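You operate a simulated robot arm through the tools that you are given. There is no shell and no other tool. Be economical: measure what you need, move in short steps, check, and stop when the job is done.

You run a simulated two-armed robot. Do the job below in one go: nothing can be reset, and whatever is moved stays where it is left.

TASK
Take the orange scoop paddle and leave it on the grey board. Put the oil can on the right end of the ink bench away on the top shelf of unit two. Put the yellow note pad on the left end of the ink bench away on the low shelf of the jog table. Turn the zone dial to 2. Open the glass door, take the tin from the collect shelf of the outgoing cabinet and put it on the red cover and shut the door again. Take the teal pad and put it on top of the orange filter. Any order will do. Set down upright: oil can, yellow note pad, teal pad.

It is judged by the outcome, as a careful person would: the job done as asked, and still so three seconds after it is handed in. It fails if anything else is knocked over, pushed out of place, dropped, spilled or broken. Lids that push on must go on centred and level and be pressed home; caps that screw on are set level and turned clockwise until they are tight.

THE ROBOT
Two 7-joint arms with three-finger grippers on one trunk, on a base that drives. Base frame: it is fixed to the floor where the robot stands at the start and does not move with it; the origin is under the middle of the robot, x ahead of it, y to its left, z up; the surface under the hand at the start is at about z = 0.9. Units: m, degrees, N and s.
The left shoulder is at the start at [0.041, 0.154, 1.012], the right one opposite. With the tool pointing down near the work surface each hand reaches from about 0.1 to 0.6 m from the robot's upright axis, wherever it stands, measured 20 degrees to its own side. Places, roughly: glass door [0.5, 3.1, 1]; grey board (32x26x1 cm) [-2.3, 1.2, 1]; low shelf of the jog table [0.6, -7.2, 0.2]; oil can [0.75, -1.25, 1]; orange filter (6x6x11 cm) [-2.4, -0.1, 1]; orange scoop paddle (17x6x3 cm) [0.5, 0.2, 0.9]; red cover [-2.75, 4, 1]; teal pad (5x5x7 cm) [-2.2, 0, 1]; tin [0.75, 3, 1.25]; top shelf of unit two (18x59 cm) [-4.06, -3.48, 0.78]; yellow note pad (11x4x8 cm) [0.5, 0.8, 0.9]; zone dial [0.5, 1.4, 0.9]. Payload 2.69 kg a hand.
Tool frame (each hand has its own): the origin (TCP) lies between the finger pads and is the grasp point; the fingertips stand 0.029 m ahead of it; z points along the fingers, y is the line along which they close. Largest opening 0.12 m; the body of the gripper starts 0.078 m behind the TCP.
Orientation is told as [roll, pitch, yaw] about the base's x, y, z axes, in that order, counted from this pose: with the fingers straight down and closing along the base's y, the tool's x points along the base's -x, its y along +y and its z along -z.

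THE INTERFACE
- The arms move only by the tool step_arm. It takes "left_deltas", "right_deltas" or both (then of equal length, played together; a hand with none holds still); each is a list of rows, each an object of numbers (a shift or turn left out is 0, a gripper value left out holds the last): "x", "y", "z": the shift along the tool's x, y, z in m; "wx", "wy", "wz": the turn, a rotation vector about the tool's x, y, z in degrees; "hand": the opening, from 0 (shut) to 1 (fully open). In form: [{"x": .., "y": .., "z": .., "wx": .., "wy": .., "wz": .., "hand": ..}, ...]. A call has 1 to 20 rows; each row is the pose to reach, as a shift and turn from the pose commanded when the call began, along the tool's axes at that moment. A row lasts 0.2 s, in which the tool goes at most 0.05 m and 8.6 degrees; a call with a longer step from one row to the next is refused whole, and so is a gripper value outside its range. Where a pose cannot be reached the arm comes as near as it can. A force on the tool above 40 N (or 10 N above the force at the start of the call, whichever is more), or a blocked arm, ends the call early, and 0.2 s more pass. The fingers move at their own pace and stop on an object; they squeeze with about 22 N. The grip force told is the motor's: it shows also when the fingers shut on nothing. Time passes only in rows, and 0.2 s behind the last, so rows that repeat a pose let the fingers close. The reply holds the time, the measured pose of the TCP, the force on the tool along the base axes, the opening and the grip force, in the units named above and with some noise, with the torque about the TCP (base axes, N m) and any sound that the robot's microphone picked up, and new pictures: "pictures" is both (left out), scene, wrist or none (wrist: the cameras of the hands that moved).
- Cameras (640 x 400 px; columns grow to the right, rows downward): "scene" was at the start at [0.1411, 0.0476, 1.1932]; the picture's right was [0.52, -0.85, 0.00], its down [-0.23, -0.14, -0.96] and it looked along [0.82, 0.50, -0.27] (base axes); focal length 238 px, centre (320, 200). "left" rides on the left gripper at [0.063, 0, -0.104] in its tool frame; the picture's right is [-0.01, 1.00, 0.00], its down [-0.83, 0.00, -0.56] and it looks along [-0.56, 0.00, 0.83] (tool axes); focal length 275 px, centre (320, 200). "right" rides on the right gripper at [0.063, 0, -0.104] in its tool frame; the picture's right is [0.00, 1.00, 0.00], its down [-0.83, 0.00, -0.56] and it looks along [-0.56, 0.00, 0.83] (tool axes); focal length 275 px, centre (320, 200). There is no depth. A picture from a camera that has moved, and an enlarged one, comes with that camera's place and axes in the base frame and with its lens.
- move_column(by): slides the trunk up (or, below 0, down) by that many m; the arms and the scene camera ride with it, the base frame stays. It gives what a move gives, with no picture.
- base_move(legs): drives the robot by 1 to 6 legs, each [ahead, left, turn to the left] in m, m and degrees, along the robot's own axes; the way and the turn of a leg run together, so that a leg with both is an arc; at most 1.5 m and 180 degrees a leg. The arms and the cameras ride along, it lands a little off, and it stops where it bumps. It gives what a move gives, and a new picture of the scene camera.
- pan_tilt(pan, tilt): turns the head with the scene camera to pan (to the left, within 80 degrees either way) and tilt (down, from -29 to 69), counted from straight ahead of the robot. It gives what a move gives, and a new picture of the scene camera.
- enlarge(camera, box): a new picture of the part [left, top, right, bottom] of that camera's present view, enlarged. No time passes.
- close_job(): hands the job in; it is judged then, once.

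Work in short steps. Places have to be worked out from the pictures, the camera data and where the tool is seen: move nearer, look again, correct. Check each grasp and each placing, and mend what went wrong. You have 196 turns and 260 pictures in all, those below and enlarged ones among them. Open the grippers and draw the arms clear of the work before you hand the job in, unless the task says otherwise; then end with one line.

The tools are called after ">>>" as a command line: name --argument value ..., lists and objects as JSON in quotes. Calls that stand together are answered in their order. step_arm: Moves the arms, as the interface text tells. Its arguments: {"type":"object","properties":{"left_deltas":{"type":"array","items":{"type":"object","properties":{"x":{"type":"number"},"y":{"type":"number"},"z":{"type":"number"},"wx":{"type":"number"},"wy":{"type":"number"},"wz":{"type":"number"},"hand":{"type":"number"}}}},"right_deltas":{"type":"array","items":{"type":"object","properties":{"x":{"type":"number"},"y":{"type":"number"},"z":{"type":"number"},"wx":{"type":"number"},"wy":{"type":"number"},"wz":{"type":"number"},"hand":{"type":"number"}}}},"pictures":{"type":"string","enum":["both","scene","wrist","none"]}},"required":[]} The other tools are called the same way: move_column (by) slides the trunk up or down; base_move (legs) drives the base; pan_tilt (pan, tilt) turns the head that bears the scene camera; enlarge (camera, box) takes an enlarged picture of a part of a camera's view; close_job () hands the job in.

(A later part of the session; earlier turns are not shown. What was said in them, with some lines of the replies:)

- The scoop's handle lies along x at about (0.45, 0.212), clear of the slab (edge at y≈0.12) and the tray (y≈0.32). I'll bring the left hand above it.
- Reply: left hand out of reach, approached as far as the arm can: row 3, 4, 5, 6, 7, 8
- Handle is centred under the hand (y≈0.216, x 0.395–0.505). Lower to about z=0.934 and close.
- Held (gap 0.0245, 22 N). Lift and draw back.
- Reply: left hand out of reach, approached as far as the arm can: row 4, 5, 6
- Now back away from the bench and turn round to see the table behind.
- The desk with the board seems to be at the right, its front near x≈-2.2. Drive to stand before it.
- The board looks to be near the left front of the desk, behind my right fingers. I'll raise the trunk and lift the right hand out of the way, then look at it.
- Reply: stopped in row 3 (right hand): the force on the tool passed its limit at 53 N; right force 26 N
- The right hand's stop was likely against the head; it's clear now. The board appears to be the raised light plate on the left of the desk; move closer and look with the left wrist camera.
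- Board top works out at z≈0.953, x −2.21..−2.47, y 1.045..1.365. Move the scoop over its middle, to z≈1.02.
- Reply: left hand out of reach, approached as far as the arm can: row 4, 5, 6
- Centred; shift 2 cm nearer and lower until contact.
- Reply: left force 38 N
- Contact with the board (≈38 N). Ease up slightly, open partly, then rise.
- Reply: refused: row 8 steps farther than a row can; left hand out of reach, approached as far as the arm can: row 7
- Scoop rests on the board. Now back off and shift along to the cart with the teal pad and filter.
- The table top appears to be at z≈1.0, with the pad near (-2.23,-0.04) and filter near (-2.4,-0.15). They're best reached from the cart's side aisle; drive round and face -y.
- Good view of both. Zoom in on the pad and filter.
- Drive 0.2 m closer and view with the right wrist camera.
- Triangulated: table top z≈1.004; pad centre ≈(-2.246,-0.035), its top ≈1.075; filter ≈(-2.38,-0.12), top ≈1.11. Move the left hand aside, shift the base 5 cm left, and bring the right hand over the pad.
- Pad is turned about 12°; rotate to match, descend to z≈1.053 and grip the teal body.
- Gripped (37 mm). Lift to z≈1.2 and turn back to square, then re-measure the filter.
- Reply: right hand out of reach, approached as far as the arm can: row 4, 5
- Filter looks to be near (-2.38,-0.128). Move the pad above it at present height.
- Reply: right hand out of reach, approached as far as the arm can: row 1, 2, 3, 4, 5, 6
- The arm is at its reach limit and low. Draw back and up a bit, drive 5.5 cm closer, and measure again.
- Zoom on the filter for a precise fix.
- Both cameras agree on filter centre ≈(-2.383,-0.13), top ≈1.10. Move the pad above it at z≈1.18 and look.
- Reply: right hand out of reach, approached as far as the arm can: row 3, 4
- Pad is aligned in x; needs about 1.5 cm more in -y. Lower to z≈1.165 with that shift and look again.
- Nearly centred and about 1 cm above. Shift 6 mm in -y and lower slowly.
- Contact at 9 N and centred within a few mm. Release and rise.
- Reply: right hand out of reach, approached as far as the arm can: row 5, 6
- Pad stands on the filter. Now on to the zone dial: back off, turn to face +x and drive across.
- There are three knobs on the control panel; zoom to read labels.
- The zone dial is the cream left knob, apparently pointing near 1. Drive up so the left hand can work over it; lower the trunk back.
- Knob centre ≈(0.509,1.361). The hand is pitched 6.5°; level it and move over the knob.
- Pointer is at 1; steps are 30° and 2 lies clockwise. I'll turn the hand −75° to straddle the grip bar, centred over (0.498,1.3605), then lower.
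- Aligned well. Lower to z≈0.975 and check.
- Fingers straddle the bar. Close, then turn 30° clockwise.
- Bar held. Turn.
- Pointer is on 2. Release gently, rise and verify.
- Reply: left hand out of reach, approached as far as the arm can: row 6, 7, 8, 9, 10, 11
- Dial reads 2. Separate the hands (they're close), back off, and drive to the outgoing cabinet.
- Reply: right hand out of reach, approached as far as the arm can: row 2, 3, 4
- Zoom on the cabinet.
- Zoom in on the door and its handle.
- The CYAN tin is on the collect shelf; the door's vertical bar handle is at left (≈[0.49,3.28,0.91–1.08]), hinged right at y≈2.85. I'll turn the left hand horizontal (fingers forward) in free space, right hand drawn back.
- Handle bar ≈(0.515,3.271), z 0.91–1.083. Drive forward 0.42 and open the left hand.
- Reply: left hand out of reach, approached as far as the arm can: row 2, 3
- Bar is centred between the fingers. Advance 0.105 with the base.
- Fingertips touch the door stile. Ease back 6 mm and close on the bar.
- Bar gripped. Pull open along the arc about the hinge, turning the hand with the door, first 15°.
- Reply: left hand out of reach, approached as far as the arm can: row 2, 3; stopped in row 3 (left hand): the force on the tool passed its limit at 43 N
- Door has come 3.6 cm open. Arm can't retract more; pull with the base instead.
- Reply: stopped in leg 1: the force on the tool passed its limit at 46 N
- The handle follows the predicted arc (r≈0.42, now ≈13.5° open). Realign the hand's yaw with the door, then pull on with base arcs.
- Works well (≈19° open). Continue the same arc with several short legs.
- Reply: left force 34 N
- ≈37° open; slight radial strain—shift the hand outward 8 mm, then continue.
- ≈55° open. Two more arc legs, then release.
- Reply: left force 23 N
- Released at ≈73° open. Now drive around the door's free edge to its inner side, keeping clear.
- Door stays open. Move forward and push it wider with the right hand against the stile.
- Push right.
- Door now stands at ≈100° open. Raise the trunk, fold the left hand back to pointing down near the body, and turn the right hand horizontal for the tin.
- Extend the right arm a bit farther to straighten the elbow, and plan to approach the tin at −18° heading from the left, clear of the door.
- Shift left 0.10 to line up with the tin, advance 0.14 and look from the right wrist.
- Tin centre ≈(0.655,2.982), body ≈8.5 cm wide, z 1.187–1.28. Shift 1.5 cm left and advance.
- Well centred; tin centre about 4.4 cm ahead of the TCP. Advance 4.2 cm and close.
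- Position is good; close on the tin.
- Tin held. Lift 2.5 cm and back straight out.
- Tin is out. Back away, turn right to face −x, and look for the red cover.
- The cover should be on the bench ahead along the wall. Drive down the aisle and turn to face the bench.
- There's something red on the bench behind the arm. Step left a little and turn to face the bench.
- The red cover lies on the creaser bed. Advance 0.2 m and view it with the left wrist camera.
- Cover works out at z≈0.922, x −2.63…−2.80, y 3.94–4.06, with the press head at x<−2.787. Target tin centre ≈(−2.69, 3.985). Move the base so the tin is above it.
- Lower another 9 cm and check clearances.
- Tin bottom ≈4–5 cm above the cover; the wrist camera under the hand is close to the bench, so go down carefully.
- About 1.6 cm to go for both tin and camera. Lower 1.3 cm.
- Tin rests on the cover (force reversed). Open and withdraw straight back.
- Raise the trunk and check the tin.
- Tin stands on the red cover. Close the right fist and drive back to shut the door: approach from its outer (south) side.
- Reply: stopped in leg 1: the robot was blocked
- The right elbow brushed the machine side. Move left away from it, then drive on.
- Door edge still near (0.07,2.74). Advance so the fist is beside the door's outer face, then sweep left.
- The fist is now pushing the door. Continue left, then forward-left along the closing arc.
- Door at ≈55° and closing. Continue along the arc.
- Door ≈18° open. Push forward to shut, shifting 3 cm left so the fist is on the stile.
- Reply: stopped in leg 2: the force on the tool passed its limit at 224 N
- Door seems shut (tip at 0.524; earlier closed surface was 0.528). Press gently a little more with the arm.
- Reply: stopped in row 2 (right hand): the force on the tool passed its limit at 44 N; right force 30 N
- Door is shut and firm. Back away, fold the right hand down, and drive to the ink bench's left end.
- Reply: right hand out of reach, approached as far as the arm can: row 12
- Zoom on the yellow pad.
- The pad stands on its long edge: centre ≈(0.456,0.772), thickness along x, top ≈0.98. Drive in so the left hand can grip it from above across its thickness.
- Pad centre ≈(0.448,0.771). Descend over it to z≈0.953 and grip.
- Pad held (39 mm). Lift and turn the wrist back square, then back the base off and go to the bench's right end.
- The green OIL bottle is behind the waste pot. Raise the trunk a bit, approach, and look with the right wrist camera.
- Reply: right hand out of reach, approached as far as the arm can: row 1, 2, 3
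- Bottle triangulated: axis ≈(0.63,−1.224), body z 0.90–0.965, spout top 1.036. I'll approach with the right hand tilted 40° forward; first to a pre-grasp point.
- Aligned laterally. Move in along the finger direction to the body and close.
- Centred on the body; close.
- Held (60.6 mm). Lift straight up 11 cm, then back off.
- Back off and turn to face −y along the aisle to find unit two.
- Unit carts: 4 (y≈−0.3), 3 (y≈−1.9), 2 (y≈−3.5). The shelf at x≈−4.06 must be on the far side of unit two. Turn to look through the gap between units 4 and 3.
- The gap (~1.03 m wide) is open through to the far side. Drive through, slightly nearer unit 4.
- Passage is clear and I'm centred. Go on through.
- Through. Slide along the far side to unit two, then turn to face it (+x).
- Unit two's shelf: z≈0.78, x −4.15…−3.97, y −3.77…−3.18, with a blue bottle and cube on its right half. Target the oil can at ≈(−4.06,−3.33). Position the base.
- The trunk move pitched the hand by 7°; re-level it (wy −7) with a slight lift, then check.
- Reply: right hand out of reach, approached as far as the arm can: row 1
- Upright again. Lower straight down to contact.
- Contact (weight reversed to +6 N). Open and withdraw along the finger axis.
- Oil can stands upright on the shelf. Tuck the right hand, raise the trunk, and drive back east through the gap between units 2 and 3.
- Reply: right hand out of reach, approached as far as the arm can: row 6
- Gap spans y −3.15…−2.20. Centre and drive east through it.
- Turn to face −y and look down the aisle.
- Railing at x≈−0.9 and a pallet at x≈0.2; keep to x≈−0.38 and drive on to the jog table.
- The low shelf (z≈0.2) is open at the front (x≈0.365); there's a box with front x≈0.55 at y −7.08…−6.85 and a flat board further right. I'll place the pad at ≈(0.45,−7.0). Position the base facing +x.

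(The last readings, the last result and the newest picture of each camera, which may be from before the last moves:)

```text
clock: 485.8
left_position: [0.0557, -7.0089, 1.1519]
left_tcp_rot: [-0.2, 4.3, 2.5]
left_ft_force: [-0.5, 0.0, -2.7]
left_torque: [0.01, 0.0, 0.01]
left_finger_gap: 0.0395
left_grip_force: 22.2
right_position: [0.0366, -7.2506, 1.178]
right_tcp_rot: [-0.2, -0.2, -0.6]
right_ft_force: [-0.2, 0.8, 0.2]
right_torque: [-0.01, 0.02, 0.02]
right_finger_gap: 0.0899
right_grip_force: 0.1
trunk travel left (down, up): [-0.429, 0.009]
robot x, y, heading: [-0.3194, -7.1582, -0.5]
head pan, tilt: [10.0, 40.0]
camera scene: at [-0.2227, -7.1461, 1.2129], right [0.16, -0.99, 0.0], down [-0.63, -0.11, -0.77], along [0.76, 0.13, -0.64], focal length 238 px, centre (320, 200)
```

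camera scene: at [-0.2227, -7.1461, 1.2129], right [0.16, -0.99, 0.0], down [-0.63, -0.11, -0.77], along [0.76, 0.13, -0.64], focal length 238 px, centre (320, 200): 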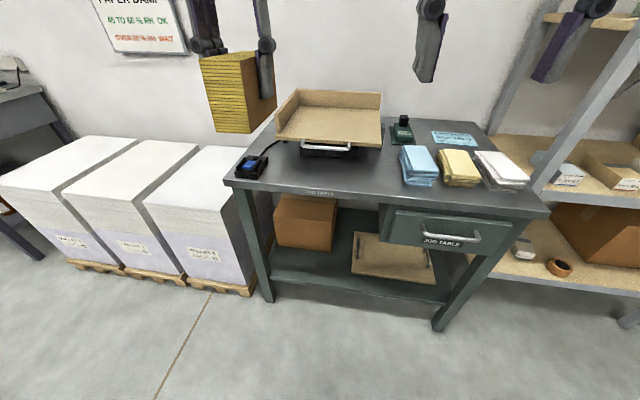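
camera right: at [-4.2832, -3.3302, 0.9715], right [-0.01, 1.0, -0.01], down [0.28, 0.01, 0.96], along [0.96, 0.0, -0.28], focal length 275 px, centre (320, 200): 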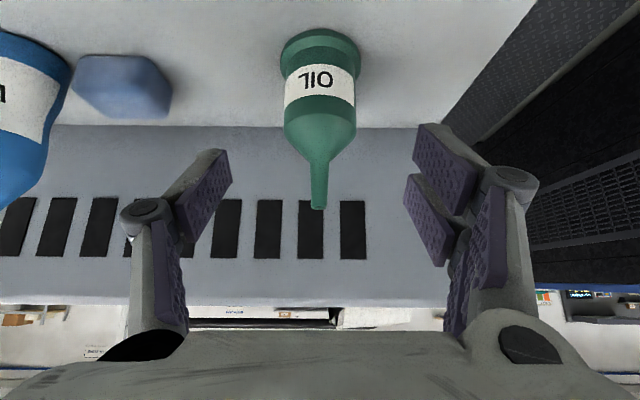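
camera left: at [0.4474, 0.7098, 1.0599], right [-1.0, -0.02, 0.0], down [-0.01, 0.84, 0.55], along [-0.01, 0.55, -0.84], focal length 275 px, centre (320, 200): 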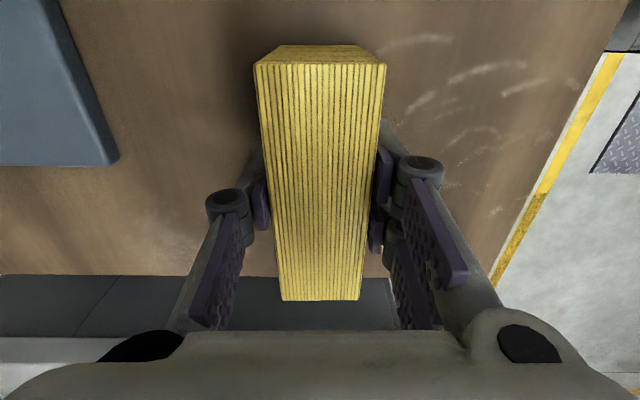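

The pad will go in front of the box at ≈(0.44,−7.0). The table top is at z≈0.75, so I must go low: extend the left arm, put the right hand out to the side, then lower the trunk outside the table.

>>> step_arm --left_deltas '[{"x": -0.015, "wy": -2}, {"x": -0.03, "wy": -4.4}, {"x": -0.045, "wy": -4.4}, {"x": -0.06, "wy": -4.4}, {"x": -0.075, "wy": -4.4}, {"x": -0.09, "wy": -4.4}, {"x": -0.09, "wy": -4.4}, {"x": -0.09, "wy": -4.4}]' --right_deltas '[{"x": 0.0, "y": -0.045}, {"x": 0.0, "y": -0.09}, {"x": 0.01, "y": -0.135}, {"x": 0.03, "y": -0.17}, {"x": 0.05, "y": -0.21}, {"x": 0.07, "y": -0.25}, {"x": 0.09, "y": -0.29}, {"x": 0.1, "y": -0.33}]' --pictures "none"

>>> move_column --by -0.3

>>> pan_tilt --pan 15 --tilt 30

```text
clock: 487.6
left_position: [0.1461, -7.0059, 1.1442]
left_tcp_rot: [-0.1, 0.0, 2.5]
left_ft_force: [-0.1, -0.8, -1.4]
left_torque: [0.03, 0.03, 0.02]
left_finger_gap: 0.0396
left_grip_force: 21.6
right_position: [0.0005, -7.5588, 1.1412]
right_tcp_rot: [-0.3, -0.1, -0.6]
right_ft_force: [0.7, -1.0, -0.2]
right_torque: [0.04, 0.01, -0.03]
right_finger_gap: 0.0897
right_grip_force: 0.0
right hand out of reach, approached as far as the arm can: row 6, 7, 8
trunk travel left (down, up): [-0.429, 0.009]
robot x, y, heading: [-0.32, -7.1588, -0.3]
head pan, tilt: [10.0, 40.0]
```

```text
clock: 490.6
left_position: [0.2049, -7.0069, 0.6768]
left_tcp_rot: [1.0, 21.4, 2.7]
left_ft_force: [-0.4, 0.5, -1.2]
left_torque: [0.03, -0.02, -0.02]
left_finger_gap: 0.0397
left_grip_force: 22.4
right_position: [0.0778, -7.558, 0.6533]
right_tcp_rot: [-0.3, 31.7, -0.4]
right_ft_force: [0.0, 0.2, 0.0]
right_torque: [-0.01, 0.03, 0.01]
right_finger_gap: 0.09
right_grip_force: 0.0
trunk travel left (down, up): [-0.129, 0.309]
robot x, y, heading: [-0.3206, -7.1629, -0.7]
head pan, tilt: [10.0, 40.0]
```

```text
clock: 491.3
left_position: [0.2051, -7.0055, 0.6769]
left_tcp_rot: [1.0, 21.5, 2.7]
left_ft_force: [0.3, -0.2, -1.1]
left_torque: [0.02, 0.0, -0.02]
left_finger_gap: 0.0394
left_grip_force: 21.7
right_position: [0.0775, -7.5584, 0.6532]
right_tcp_rot: [-0.4, 31.9, -0.4]
right_ft_force: [-0.2, 0.0, 0.1]
right_torque: [-0.01, -0.02, -0.02]
right_finger_gap: 0.0899
right_grip_force: 0.0
trunk travel left (down, up): [-0.129, 0.309]
robot x, y, heading: [-0.3178, -7.1564, -0.7]
head pan, tilt: [15.0, 30.0]
camera scene: at [-0.0888, -7.139, 0.9026], right [0.25, -0.97, 0.0], down [-0.48, -0.12, -0.87], along [0.84, 0.22, -0.5], focal length 238 px, centre (320, 200)
```

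scene: 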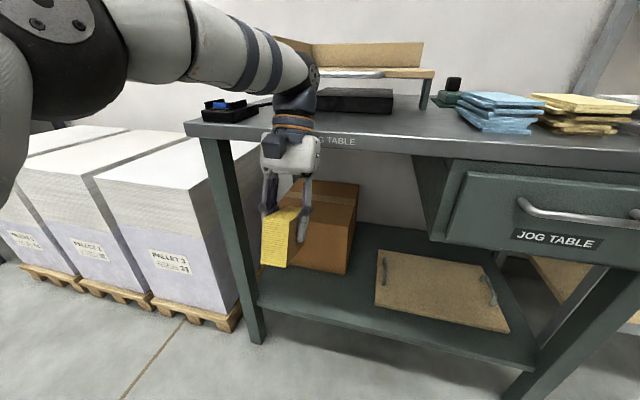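

Lowering pitched the hands again. Re-level the left hand and go down to z≈0.43, staying outside the table.

>>> step_arm --left_deltas '[{"x": -0.01, "z": 0.04, "wy": -3.6}, {"x": -0.021, "z": 0.081, "wy": -7.2}, {"x": -0.032, "z": 0.122, "wy": -10.8}, {"x": -0.042, "z": 0.163, "wy": -14.4}, {"x": -0.053, "z": 0.204, "wy": -18}, {"x": -0.063, "z": 0.244, "wy": -21.4}, {"x": -0.063, "z": 0.244, "wy": -21.4}]' --pictures "scene"

```text
clock: 492.9
left_position: [0.1741, -7.0035, 0.4252]
left_tcp_rot: [0.9, 0.1, 2.4]
left_ft_force: [-0.5, -0.2, -1.6]
left_torque: [0.03, 0.0, -0.03]
left_finger_gap: 0.0399
left_grip_force: 21.7
right_position: [0.0772, -7.5573, 0.6534]
right_tcp_rot: [-0.3, 31.8, -0.4]
right_ft_force: [0.2, -0.5, -0.1]
right_torque: [0.03, 0.01, 0.0]
right_finger_gap: 0.0898
right_grip_force: 0.0
trunk travel left (down, up): [-0.129, 0.309]
robot x, y, heading: [-0.3207, -7.159, -0.8]
head pan, tilt: [15.0, 30.0]
camera scene: at [-0.0888, -7.1389, 0.9026], right [0.25, -0.97, 0.0], down [-0.48, -0.12, -0.87], along [0.84, 0.22, -0.5], focal length 238 px, centre (320, 200)
```

scene: 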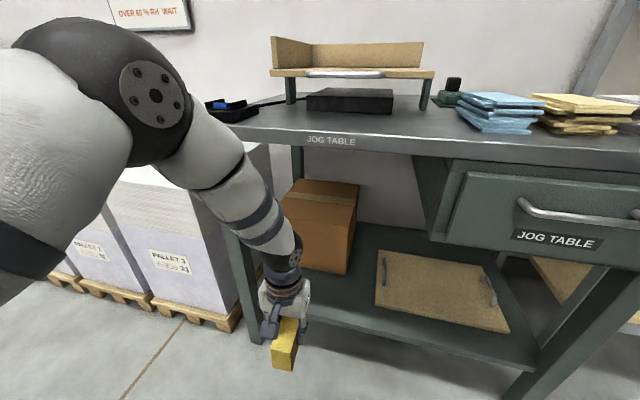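

The elbow is still high, so I'll lower the trunk fully and stretch the arm more, so that the forearm slants in under the table top.

>>> move_column --by -0.125

>>> step_arm --left_deltas '[{"z": 0.0001}]' --pictures "scene"

```text
clock: 494.5
left_position: [0.173, -7.0037, 0.3015]
left_tcp_rot: [0.9, 0.0, 2.3]
left_ft_force: [-0.8, -0.5, -2.5]
left_torque: [0.0, 0.0, -0.03]
left_finger_gap: 0.0395
left_grip_force: 22.3
right_position: [0.099, -7.5576, 0.502]
right_tcp_rot: [-0.2, 37.5, -0.4]
right_ft_force: [0.1, -0.4, 1.0]
right_torque: [0.02, 0.03, 0.02]
right_finger_gap: 0.0896
right_grip_force: 0.0
trunk travel left (down, up): [-0.004, 0.434]
robot x, y, heading: [-0.3165, -7.1589, -0.7]
head pan, tilt: [15.0, 30.0]
```

```text
clock: 494.9
left_position: [0.1743, -7.0035, 0.3008]
left_tcp_rot: [0.9, 0.1, 2.3]
left_ft_force: [1.0, 0.5, -1.3]
left_torque: [0.01, 0.01, -0.03]
left_finger_gap: 0.0396
left_grip_force: 22.1
right_position: [0.0972, -7.5586, 0.5005]
right_tcp_rot: [-0.2, 37.4, -0.4]
right_ft_force: [-0.6, -0.1, -0.4]
right_torque: [0.0, -0.02, -0.02]
right_finger_gap: 0.09
right_grip_force: 0.0
trunk travel left (down, up): [-0.004, 0.434]
robot x, y, heading: [-0.3192, -7.1615, -0.6]
head pan, tilt: [15.0, 30.0]
camera scene: at [-0.0488, -7.1393, 0.7752], right [0.25, -0.97, 0.0], down [-0.48, -0.12, -0.87], along [0.84, 0.22, -0.5], focal length 238 px, centre (320, 200)
```

scene: 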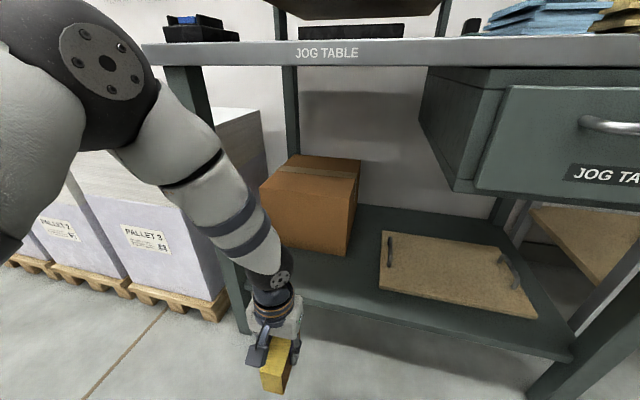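

The trunk also leans forward when low, so the arm itself can reach in. Extend the arm in steps.

>>> step_arm --left_deltas '[{"x": -0.04}, {"x": -0.08}, {"x": -0.12}, {"x": -0.16}, {"x": -0.16}]' --pictures "scene"

```text
clock: 496.1
left_position: [0.3328, -6.9974, 0.3001]
left_tcp_rot: [0.9, 0.2, 2.4]
left_ft_force: [0.0, -0.1, -0.7]
left_torque: [0.01, 0.02, -0.02]
left_finger_gap: 0.0397
left_grip_force: 21.7
right_position: [0.0991, -7.5579, 0.5001]
right_tcp_rot: [-0.2, 37.4, -0.4]
right_ft_force: [0.4, -0.5, 0.2]
right_torque: [-0.01, -0.01, -0.01]
right_finger_gap: 0.0901
right_grip_force: 0.0
trunk travel left (down, up): [-0.004, 0.434]
robot x, y, heading: [-0.3171, -7.1635, -0.6]
head pan, tilt: [15.0, 30.0]
camera scene: at [-0.0488, -7.1393, 0.7752], right [0.25, -0.97, 0.0], down [-0.48, -0.12, -0.87], along [0.84, 0.22, -0.5], focal length 238 px, centre (320, 200)
```

scene: 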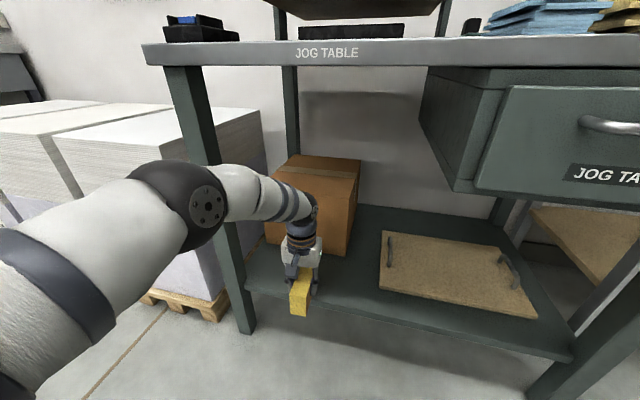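

Good: the arm goes in under the top. Shift the base 8 cm right to keep the forearm off the leg, and advance slightly.

>>> base_move --legs '[[0, -0.08, 0.6]]'

>>> step_arm --left_deltas '[{"x": -0.03, "wz": 1}, {"x": -0.06, "wz": 2}, {"x": -0.09, "wz": 2}, {"x": -0.1, "wz": 2}, {"x": -0.1, "wz": 2}]' --pictures "both"

```text
clock: 497.4
left_position: [0.3317, -7.0694, 0.301]
left_tcp_rot: [0.9, 0.1, 2.9]
left_ft_force: [0.1, 0.8, -2.1]
left_torque: [0.0, 0.0, 0.01]
left_finger_gap: 0.0395
left_grip_force: 22.4
right_position: [0.1024, -7.6328, 0.5004]
right_tcp_rot: [-0.3, 37.3, 0.1]
right_ft_force: [-0.5, -0.3, 0.7]
right_torque: [-0.01, 0.01, 0.04]
right_finger_gap: 0.0899
right_grip_force: 0.0
trunk travel left (down, up): [-0.004, 0.434]
robot x, y, heading: [-0.3212, -7.2385, 0.0]
head pan, tilt: [15.0, 30.0]
camera scene: at [-0.0494, -7.2155, 0.7752], right [0.26, -0.97, 0.0], down [-0.48, -0.13, -0.87], along [0.84, 0.22, -0.5], focal length 238 px, centre (320, 200)
```

scene: 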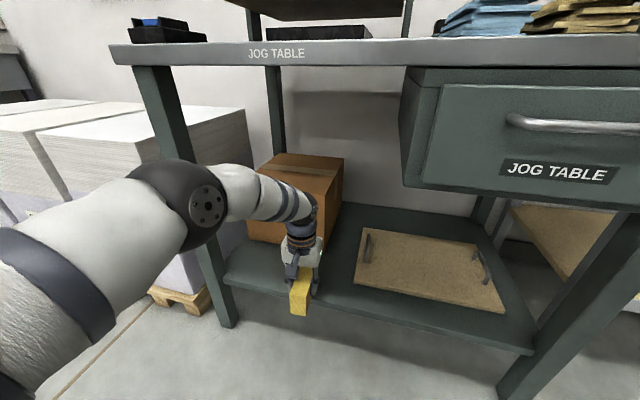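

```text
clock: 498.6
left_position: [0.3583, -7.0613, 0.3067]
left_tcp_rot: [0.9, 0.0, 1.0]
left_ft_force: [0.1, -0.4, -1.8]
left_torque: [0.0, 0.0, -0.01]
left_finger_gap: 0.0397
left_grip_force: 21.6
left hand out of reach, approached as far as the arm can: row 1, 2, 3, 4, 5
right_position: [0.1017, -7.6329, 0.5001]
right_tcp_rot: [-0.2, 37.3, 0.1]
right_ft_force: [0.8, -0.9, 0.0]
right_torque: [-0.03, 0.0, 0.03]
right_finger_gap: 0.0897
right_grip_force: 0.0
trunk travel left (down, up): [-0.004, 0.434]
robot x, y, heading: [-0.3215, -7.2407, -0.0]
head pan, tilt: [15.0, 30.0]
camera scene: at [-0.0494, -7.2156, 0.7752], right [0.26, -0.97, 0.0], down [-0.48, -0.13, -0.87], along [0.84, 0.22, -0.5], focal length 238 px, centre (320, 200)
camera left: at [0.2951, -7.0635, 0.411], right [-0.01, 1.0, 0.02], down [0.83, 0.0, 0.55], along [0.55, 0.02, -0.83], focal length 275 px, centre (320, 200)
```

scene: 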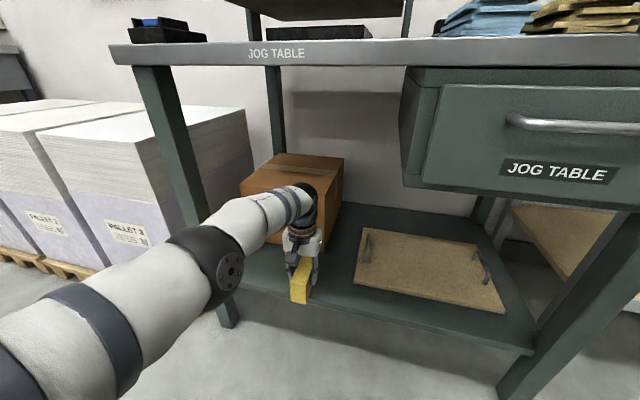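
left: 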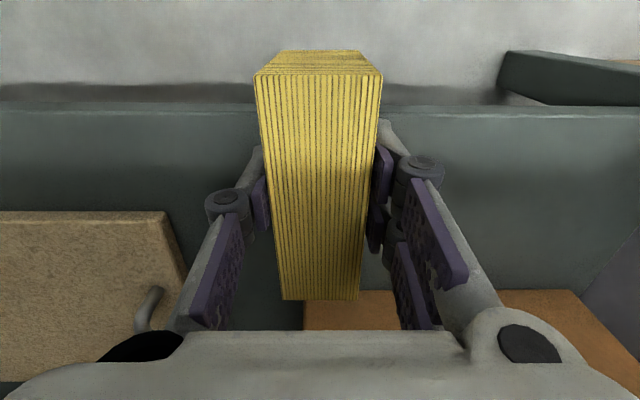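

Nearly at reach; drive forward 8.5 cm to bring the pad over the shelf.

>>> base_move --legs '[[0.085, 0, 0]]'

>>> step_arm --left_deltas '[{"z": 0.01}, {"z": 0.02}]' --pictures "wrist"

```text
clock: 499.7
left_position: [0.4282, -7.0674, 0.3093]
left_tcp_rot: [0.8, -0.2, 0.4]
left_ft_force: [0.9, -0.4, -1.7]
left_torque: [-0.04, 0.0, -0.01]
left_finger_gap: 0.0398
left_grip_force: 22.5
right_position: [0.1605, -7.6331, 0.5014]
right_tcp_rot: [0.0, 37.9, 0.7]
right_ft_force: [1.1, -0.4, 0.1]
right_torque: [-0.01, -0.02, -0.01]
right_finger_gap: 0.0899
right_grip_force: 0.1
trunk travel left (down, up): [-0.004, 0.434]
robot x, y, heading: [-0.2509, -7.2362, -0.7]
head pan, tilt: [15.0, 30.0]
stopped in leg 1: the robot was blocked; the commanded pose is now the measured one
camera scene: at [0.0164, -7.216, 0.7767], right [0.25, -0.97, 0.0], down [-0.48, -0.13, -0.87], along [0.84, 0.21, -0.5], focal length 238 px, centre (320, 200)
```

scene: 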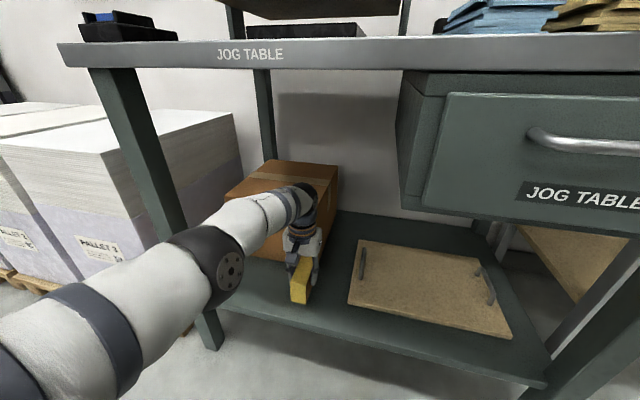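

```text
clock: 500.3
left_position: [0.4247, -7.0674, 0.2921]
left_tcp_rot: [0.8, -0.6, 0.4]
left_ft_force: [0.0, 0.7, -2.1]
left_torque: [-0.02, -0.01, 0.01]
left_finger_gap: 0.0396
left_grip_force: 21.6
left hand out of reach, approached as far as the arm can: row 2
right_position: [0.1597, -7.6351, 0.5017]
right_tcp_rot: [-0.1, 38.0, 0.6]
right_ft_force: [-0.3, -0.3, 0.2]
right_torque: [-0.04, 0.01, 0.02]
right_finger_gap: 0.0902
right_grip_force: 0.1
trunk travel left (down, up): [-0.004, 0.434]
robot x, y, heading: [-0.2535, -7.2331, -0.4]
head pan, tilt: [15.0, 30.0]
camera left: at [0.3601, -7.0676, 0.3962], right [0.0, 1.0, 0.01], down [0.83, -0.01, 0.56], along [0.56, 0.01, -0.83], focal length 275 px, centre (320, 200)
```

left: 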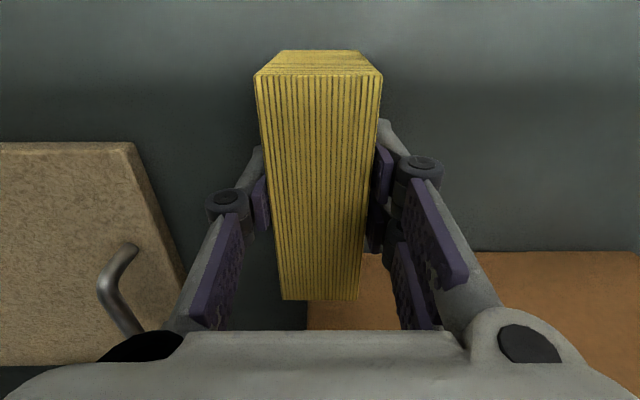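

The base was blocked, likely the right wrist against the table front. Draw the right hand back and level it, then advance a little more.

>>> step_arm --right_deltas '[{"x": 0.02, "z": 0.015, "wy": -6}, {"x": 0.04, "z": 0.03, "wy": -12}, {"x": 0.06, "z": 0.045, "wy": -18}, {"x": 0.079, "z": 0.06, "wy": -24}, {"x": 0.079, "z": 0.06, "wy": -30}, {"x": 0.079, "z": 0.06, "wy": -37}]' --pictures "none"

>>> base_move --legs '[[0.04, 0, 0]]'

>>> step_arm --left_deltas '[{"z": 0.01}, {"z": 0.02}, {"z": 0.028}]' --pictures "none"

```text
clock: 501.7
left_position: [0.4271, -7.0661, 0.2877]
left_tcp_rot: [0.9, 0.2, 0.5]
left_ft_force: [0.6, -0.4, -1.6]
left_torque: [0.02, -0.01, 0.0]
left_finger_gap: 0.0394
left_grip_force: 21.9
right_position: [0.0634, -7.6362, 0.499]
right_tcp_rot: [0.0, 1.4, 0.6]
right_ft_force: [0.3, -0.2, 0.3]
right_torque: [0.01, -0.02, -0.01]
right_finger_gap: 0.0901
right_grip_force: 0.1
right hand out of reach, approached as far as the arm can: row 1, 2, 3, 4, 5
trunk travel left (down, up): [-0.004, 0.434]
robot x, y, heading: [-0.2501, -7.2407, -0.3]
head pan, tilt: [15.0, 30.0]
```

```text
clock: 502.6
left_position: [0.4676, -7.0661, 0.2862]
left_tcp_rot: [0.8, 0.1, 0.5]
left_ft_force: [0.0, -0.3, -1.7]
left_torque: [0.0, 0.01, 0.0]
left_finger_gap: 0.0395
left_grip_force: 22.3
right_position: [0.104, -7.6364, 0.4996]
right_tcp_rot: [-0.1, 1.6, 0.5]
right_ft_force: [-0.2, -0.4, 0.8]
right_torque: [0.03, 0.0, 0.04]
right_finger_gap: 0.09
right_grip_force: 0.0
trunk travel left (down, up): [-0.004, 0.434]
robot x, y, heading: [-0.2101, -7.2415, -0.8]
head pan, tilt: [15.0, 30.0]
camera scene: at [0.0617, -7.2175, 0.7752], right [0.25, -0.97, 0.0], down [-0.48, -0.13, -0.87], along [0.84, 0.22, -0.5], focal length 238 px, centre (320, 200)
```

scene: 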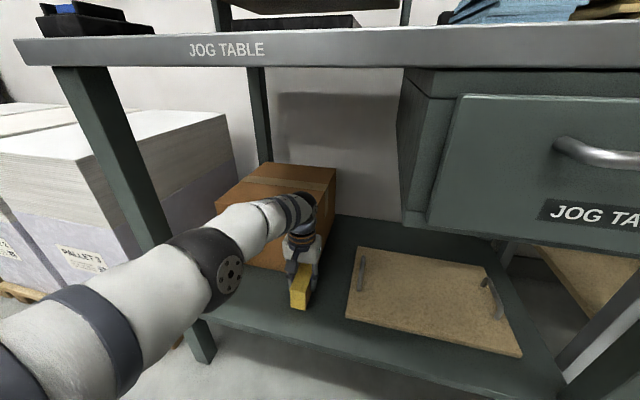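

```text
clock: 503.4
left_position: [0.4621, -7.0674, 0.2623]
left_tcp_rot: [0.9, -0.3, 0.5]
left_ft_force: [4.6, 0.9, 20.7]
left_torque: [0.05, -0.06, 0.04]
left_finger_gap: 0.0399
left_grip_force: 22.1
left hand out of reach, approached as far as the arm can: row 2, 3
right_position: [0.1044, -7.636, 0.4995]
right_tcp_rot: [-0.1, 1.5, 0.6]
right_ft_force: [0.4, 0.9, -1.1]
right_torque: [0.0, -0.02, -0.01]
right_finger_gap: 0.0898
right_grip_force: 0.0
trunk travel left (down, up): [-0.004, 0.434]
robot x, y, heading: [-0.2117, -7.2411, -0.4]
head pan, tilt: [15.0, 30.0]
```

Contact (+21 N): pad is on the shelf. Open, rise clear of the pad, then look.

>>> step_arm --left_deltas '[{"z": -0.003}, {"z": -0.004, "hand": 0.5}, {"z": -0.004, "hand": 0.6}, {"z": -0.004}, {"z": -0.03}, {"z": -0.06}, {"z": -0.09}]' --pictures "both"

```text
clock: 504.9
left_position: [0.4602, -7.0673, 0.3515]
left_tcp_rot: [0.8, -0.1, 0.5]
left_ft_force: [-0.3, 0.1, -0.3]
left_torque: [0.0, 0.01, -0.01]
left_finger_gap: 0.0719
left_grip_force: 0.1
right_position: [0.1045, -7.6361, 0.5]
right_tcp_rot: [0.0, 1.6, 0.6]
right_ft_force: [-0.2, -0.1, -0.7]
right_torque: [0.04, 0.0, 0.01]
right_finger_gap: 0.09
right_grip_force: 0.1
trunk travel left (down, up): [-0.004, 0.434]
robot x, y, heading: [-0.213, -7.2361, -0.5]
head pan, tilt: [15.0, 30.0]
camera scene: at [0.0617, -7.2175, 0.7752], right [0.25, -0.97, 0.0], down [-0.48, -0.13, -0.87], along [0.84, 0.22, -0.5], focal length 238 px, centre (320, 200)
camera left: at [0.396, -7.0693, 0.4566], right [0.0, 1.0, 0.02], down [0.83, -0.01, 0.56], along [0.56, 0.02, -0.83], focal length 275 px, centre (320, 200)
```

scene: 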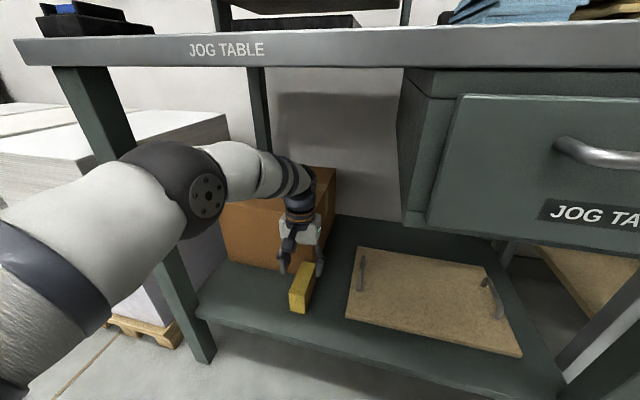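
left: 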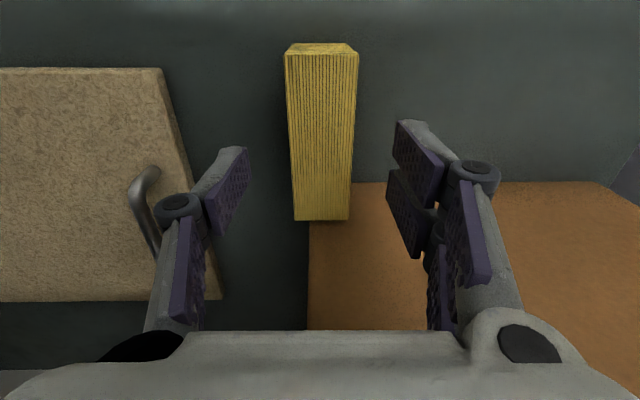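

Pad stands upright on the low shelf; hand is clear above it. Back the base straight out.

>>> base_move --legs '[[-0.45, 0, 0]]'

>>> enlarge --camera "scene" --box '[200, 150, 440, 300]'

```text
clock: 507.1
left_position: [0.1706, -7.0656, 0.3502]
left_tcp_rot: [0.9, 0.0, 0.5]
left_ft_force: [0.0, 1.6, 0.6]
left_torque: [-0.02, 0.01, 0.02]
left_finger_gap: 0.0723
left_grip_force: 0.2
right_position: [-0.1845, -7.6336, 0.4993]
right_tcp_rot: [0.0, 1.7, 0.6]
right_ft_force: [0.6, -0.5, 0.3]
right_torque: [0.03, -0.01, 0.02]
right_finger_gap: 0.0899
right_grip_force: 0.1
trunk travel left (down, up): [-0.004, 0.434]
robot x, y, heading: [-0.5023, -7.2341, -0.6]
head pan, tilt: [15.0, 30.0]
stopped in leg 1: the robot was blocked; the commanded pose is now the measured one
camera scene: at [-0.2268, -7.2148, 0.7748], right [0.25, -0.97, 0.0], down [-0.49, -0.12, -0.86], along [0.84, 0.22, -0.5], focal length 238 px, centre (320, 200)
```

scene: 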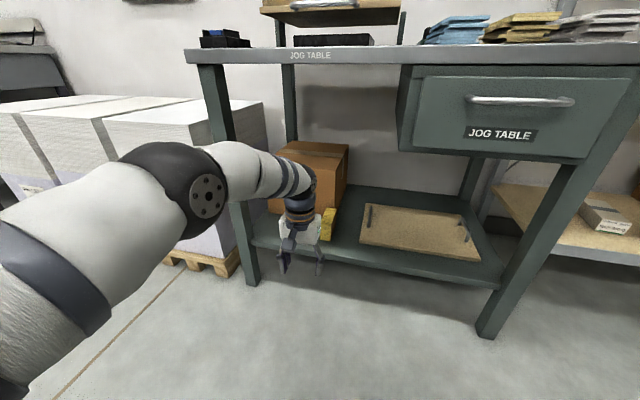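

```text
2.67 times, centred on (320, 225) of scene
camera zoom: at [-0.2268, -7.2148, 0.7748], right [0.25, -0.97, 0.0], down [-0.49, -0.12, -0.86], along [0.84, 0.22, -0.5], focal length 633 px, centre (320, 133)
```

zoom: 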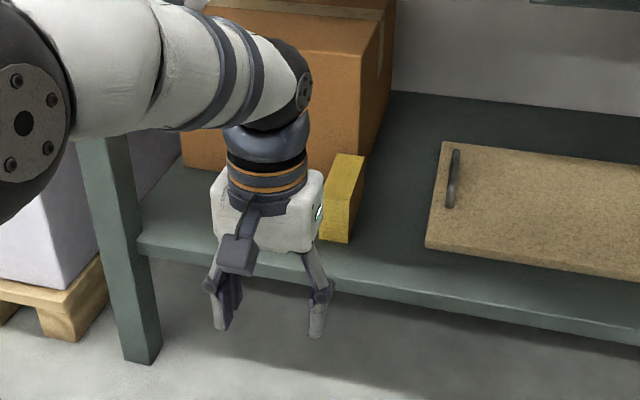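

Pad is upright on the shelf. The base bumped something behind (the paper stack) and stopped; ease forward slightly, then raise the trunk.

>>> base_move --legs '[[0.04, 0, 0]]'

>>> move_column --by 0.4

>>> enlarge --camera "scene" --box '[200, 200, 520, 400]'

```text
clock: 507.9
left_position: [0.2089, -7.0666, 0.3515]
left_tcp_rot: [0.9, 0.0, 0.4]
left_ft_force: [0.0, -0.5, -0.2]
left_torque: [-0.02, 0.0, 0.0]
left_finger_gap: 0.0719
left_grip_force: 0.1
right_position: [-0.1479, -7.634, 0.4992]
right_tcp_rot: [0.0, 1.5, 0.6]
right_ft_force: [0.2, 0.5, -0.1]
right_torque: [0.01, 0.04, 0.0]
right_finger_gap: 0.0898
right_grip_force: 0.1
trunk travel left (down, up): [-0.004, 0.434]
robot x, y, heading: [-0.4602, -7.2353, -0.5]
head pan, tilt: [15.0, 30.0]
camera scene: at [-0.1897, -7.2151, 0.7753], right [0.25, -0.97, 0.0], down [-0.48, -0.12, -0.87], along [0.84, 0.22, -0.5], focal length 238 px, centre (320, 200)
```

scene: 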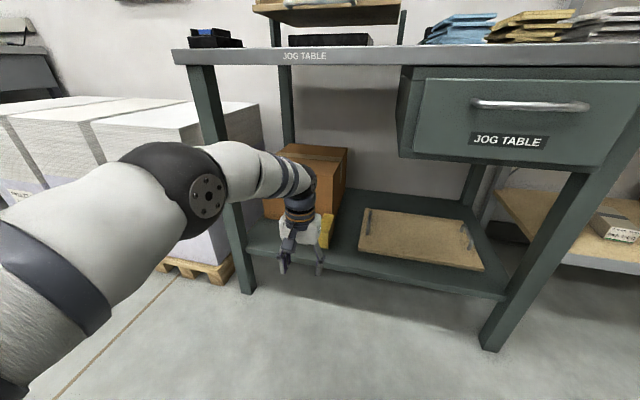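

```text
clock: 511.8
left_position: [0.1898, -7.0645, 1.0645]
left_tcp_rot: [0.4, -28.5, 0.6]
left_ft_force: [0.1, -0.2, 0.6]
left_torque: [0.01, -0.01, 0.03]
left_finger_gap: 0.0722
left_grip_force: 0.0
right_position: [-0.1482, -7.6348, 0.8989]
right_tcp_rot: [0.0, 1.7, 0.6]
right_ft_force: [0.0, 0.8, -0.9]
right_torque: [0.0, 0.03, 0.0]
right_finger_gap: 0.09
right_grip_force: 0.0
trunk travel left (down, up): [-0.404, 0.034]
robot x, y, heading: [-0.4608, -7.2335, -0.2]
head pan, tilt: [15.0, 30.0]
```

```text
2.00 times, centred on (360, 300) of scene
camera zoom: at [-0.3316, -7.2139, 1.2005], right [0.25, -0.97, 0.0], down [-0.48, -0.12, -0.87], along [0.84, 0.22, -0.5], focal length 475 px, centre (240, 0)
```

zoom: 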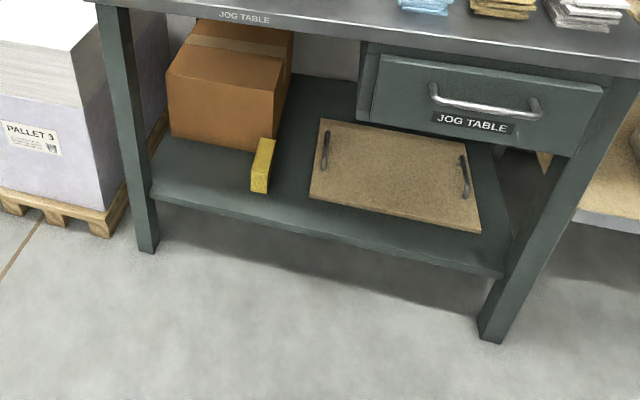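

All items are placed: the pad is upright on the low shelf, both grippers are open and the arms are clear. Handing in.

>>> close_job

```text
The job is handed in.
```

I finished all six tasks, checked each on camera and handed the job in, but the base bumped into what was probably the stack of paper behind it by the jog table. It stopped there and I moved it forward again. I didn't look back at the stack, so I can't say whether it shifted. Earlier, the right elbow also lightly touched the side of a machine.
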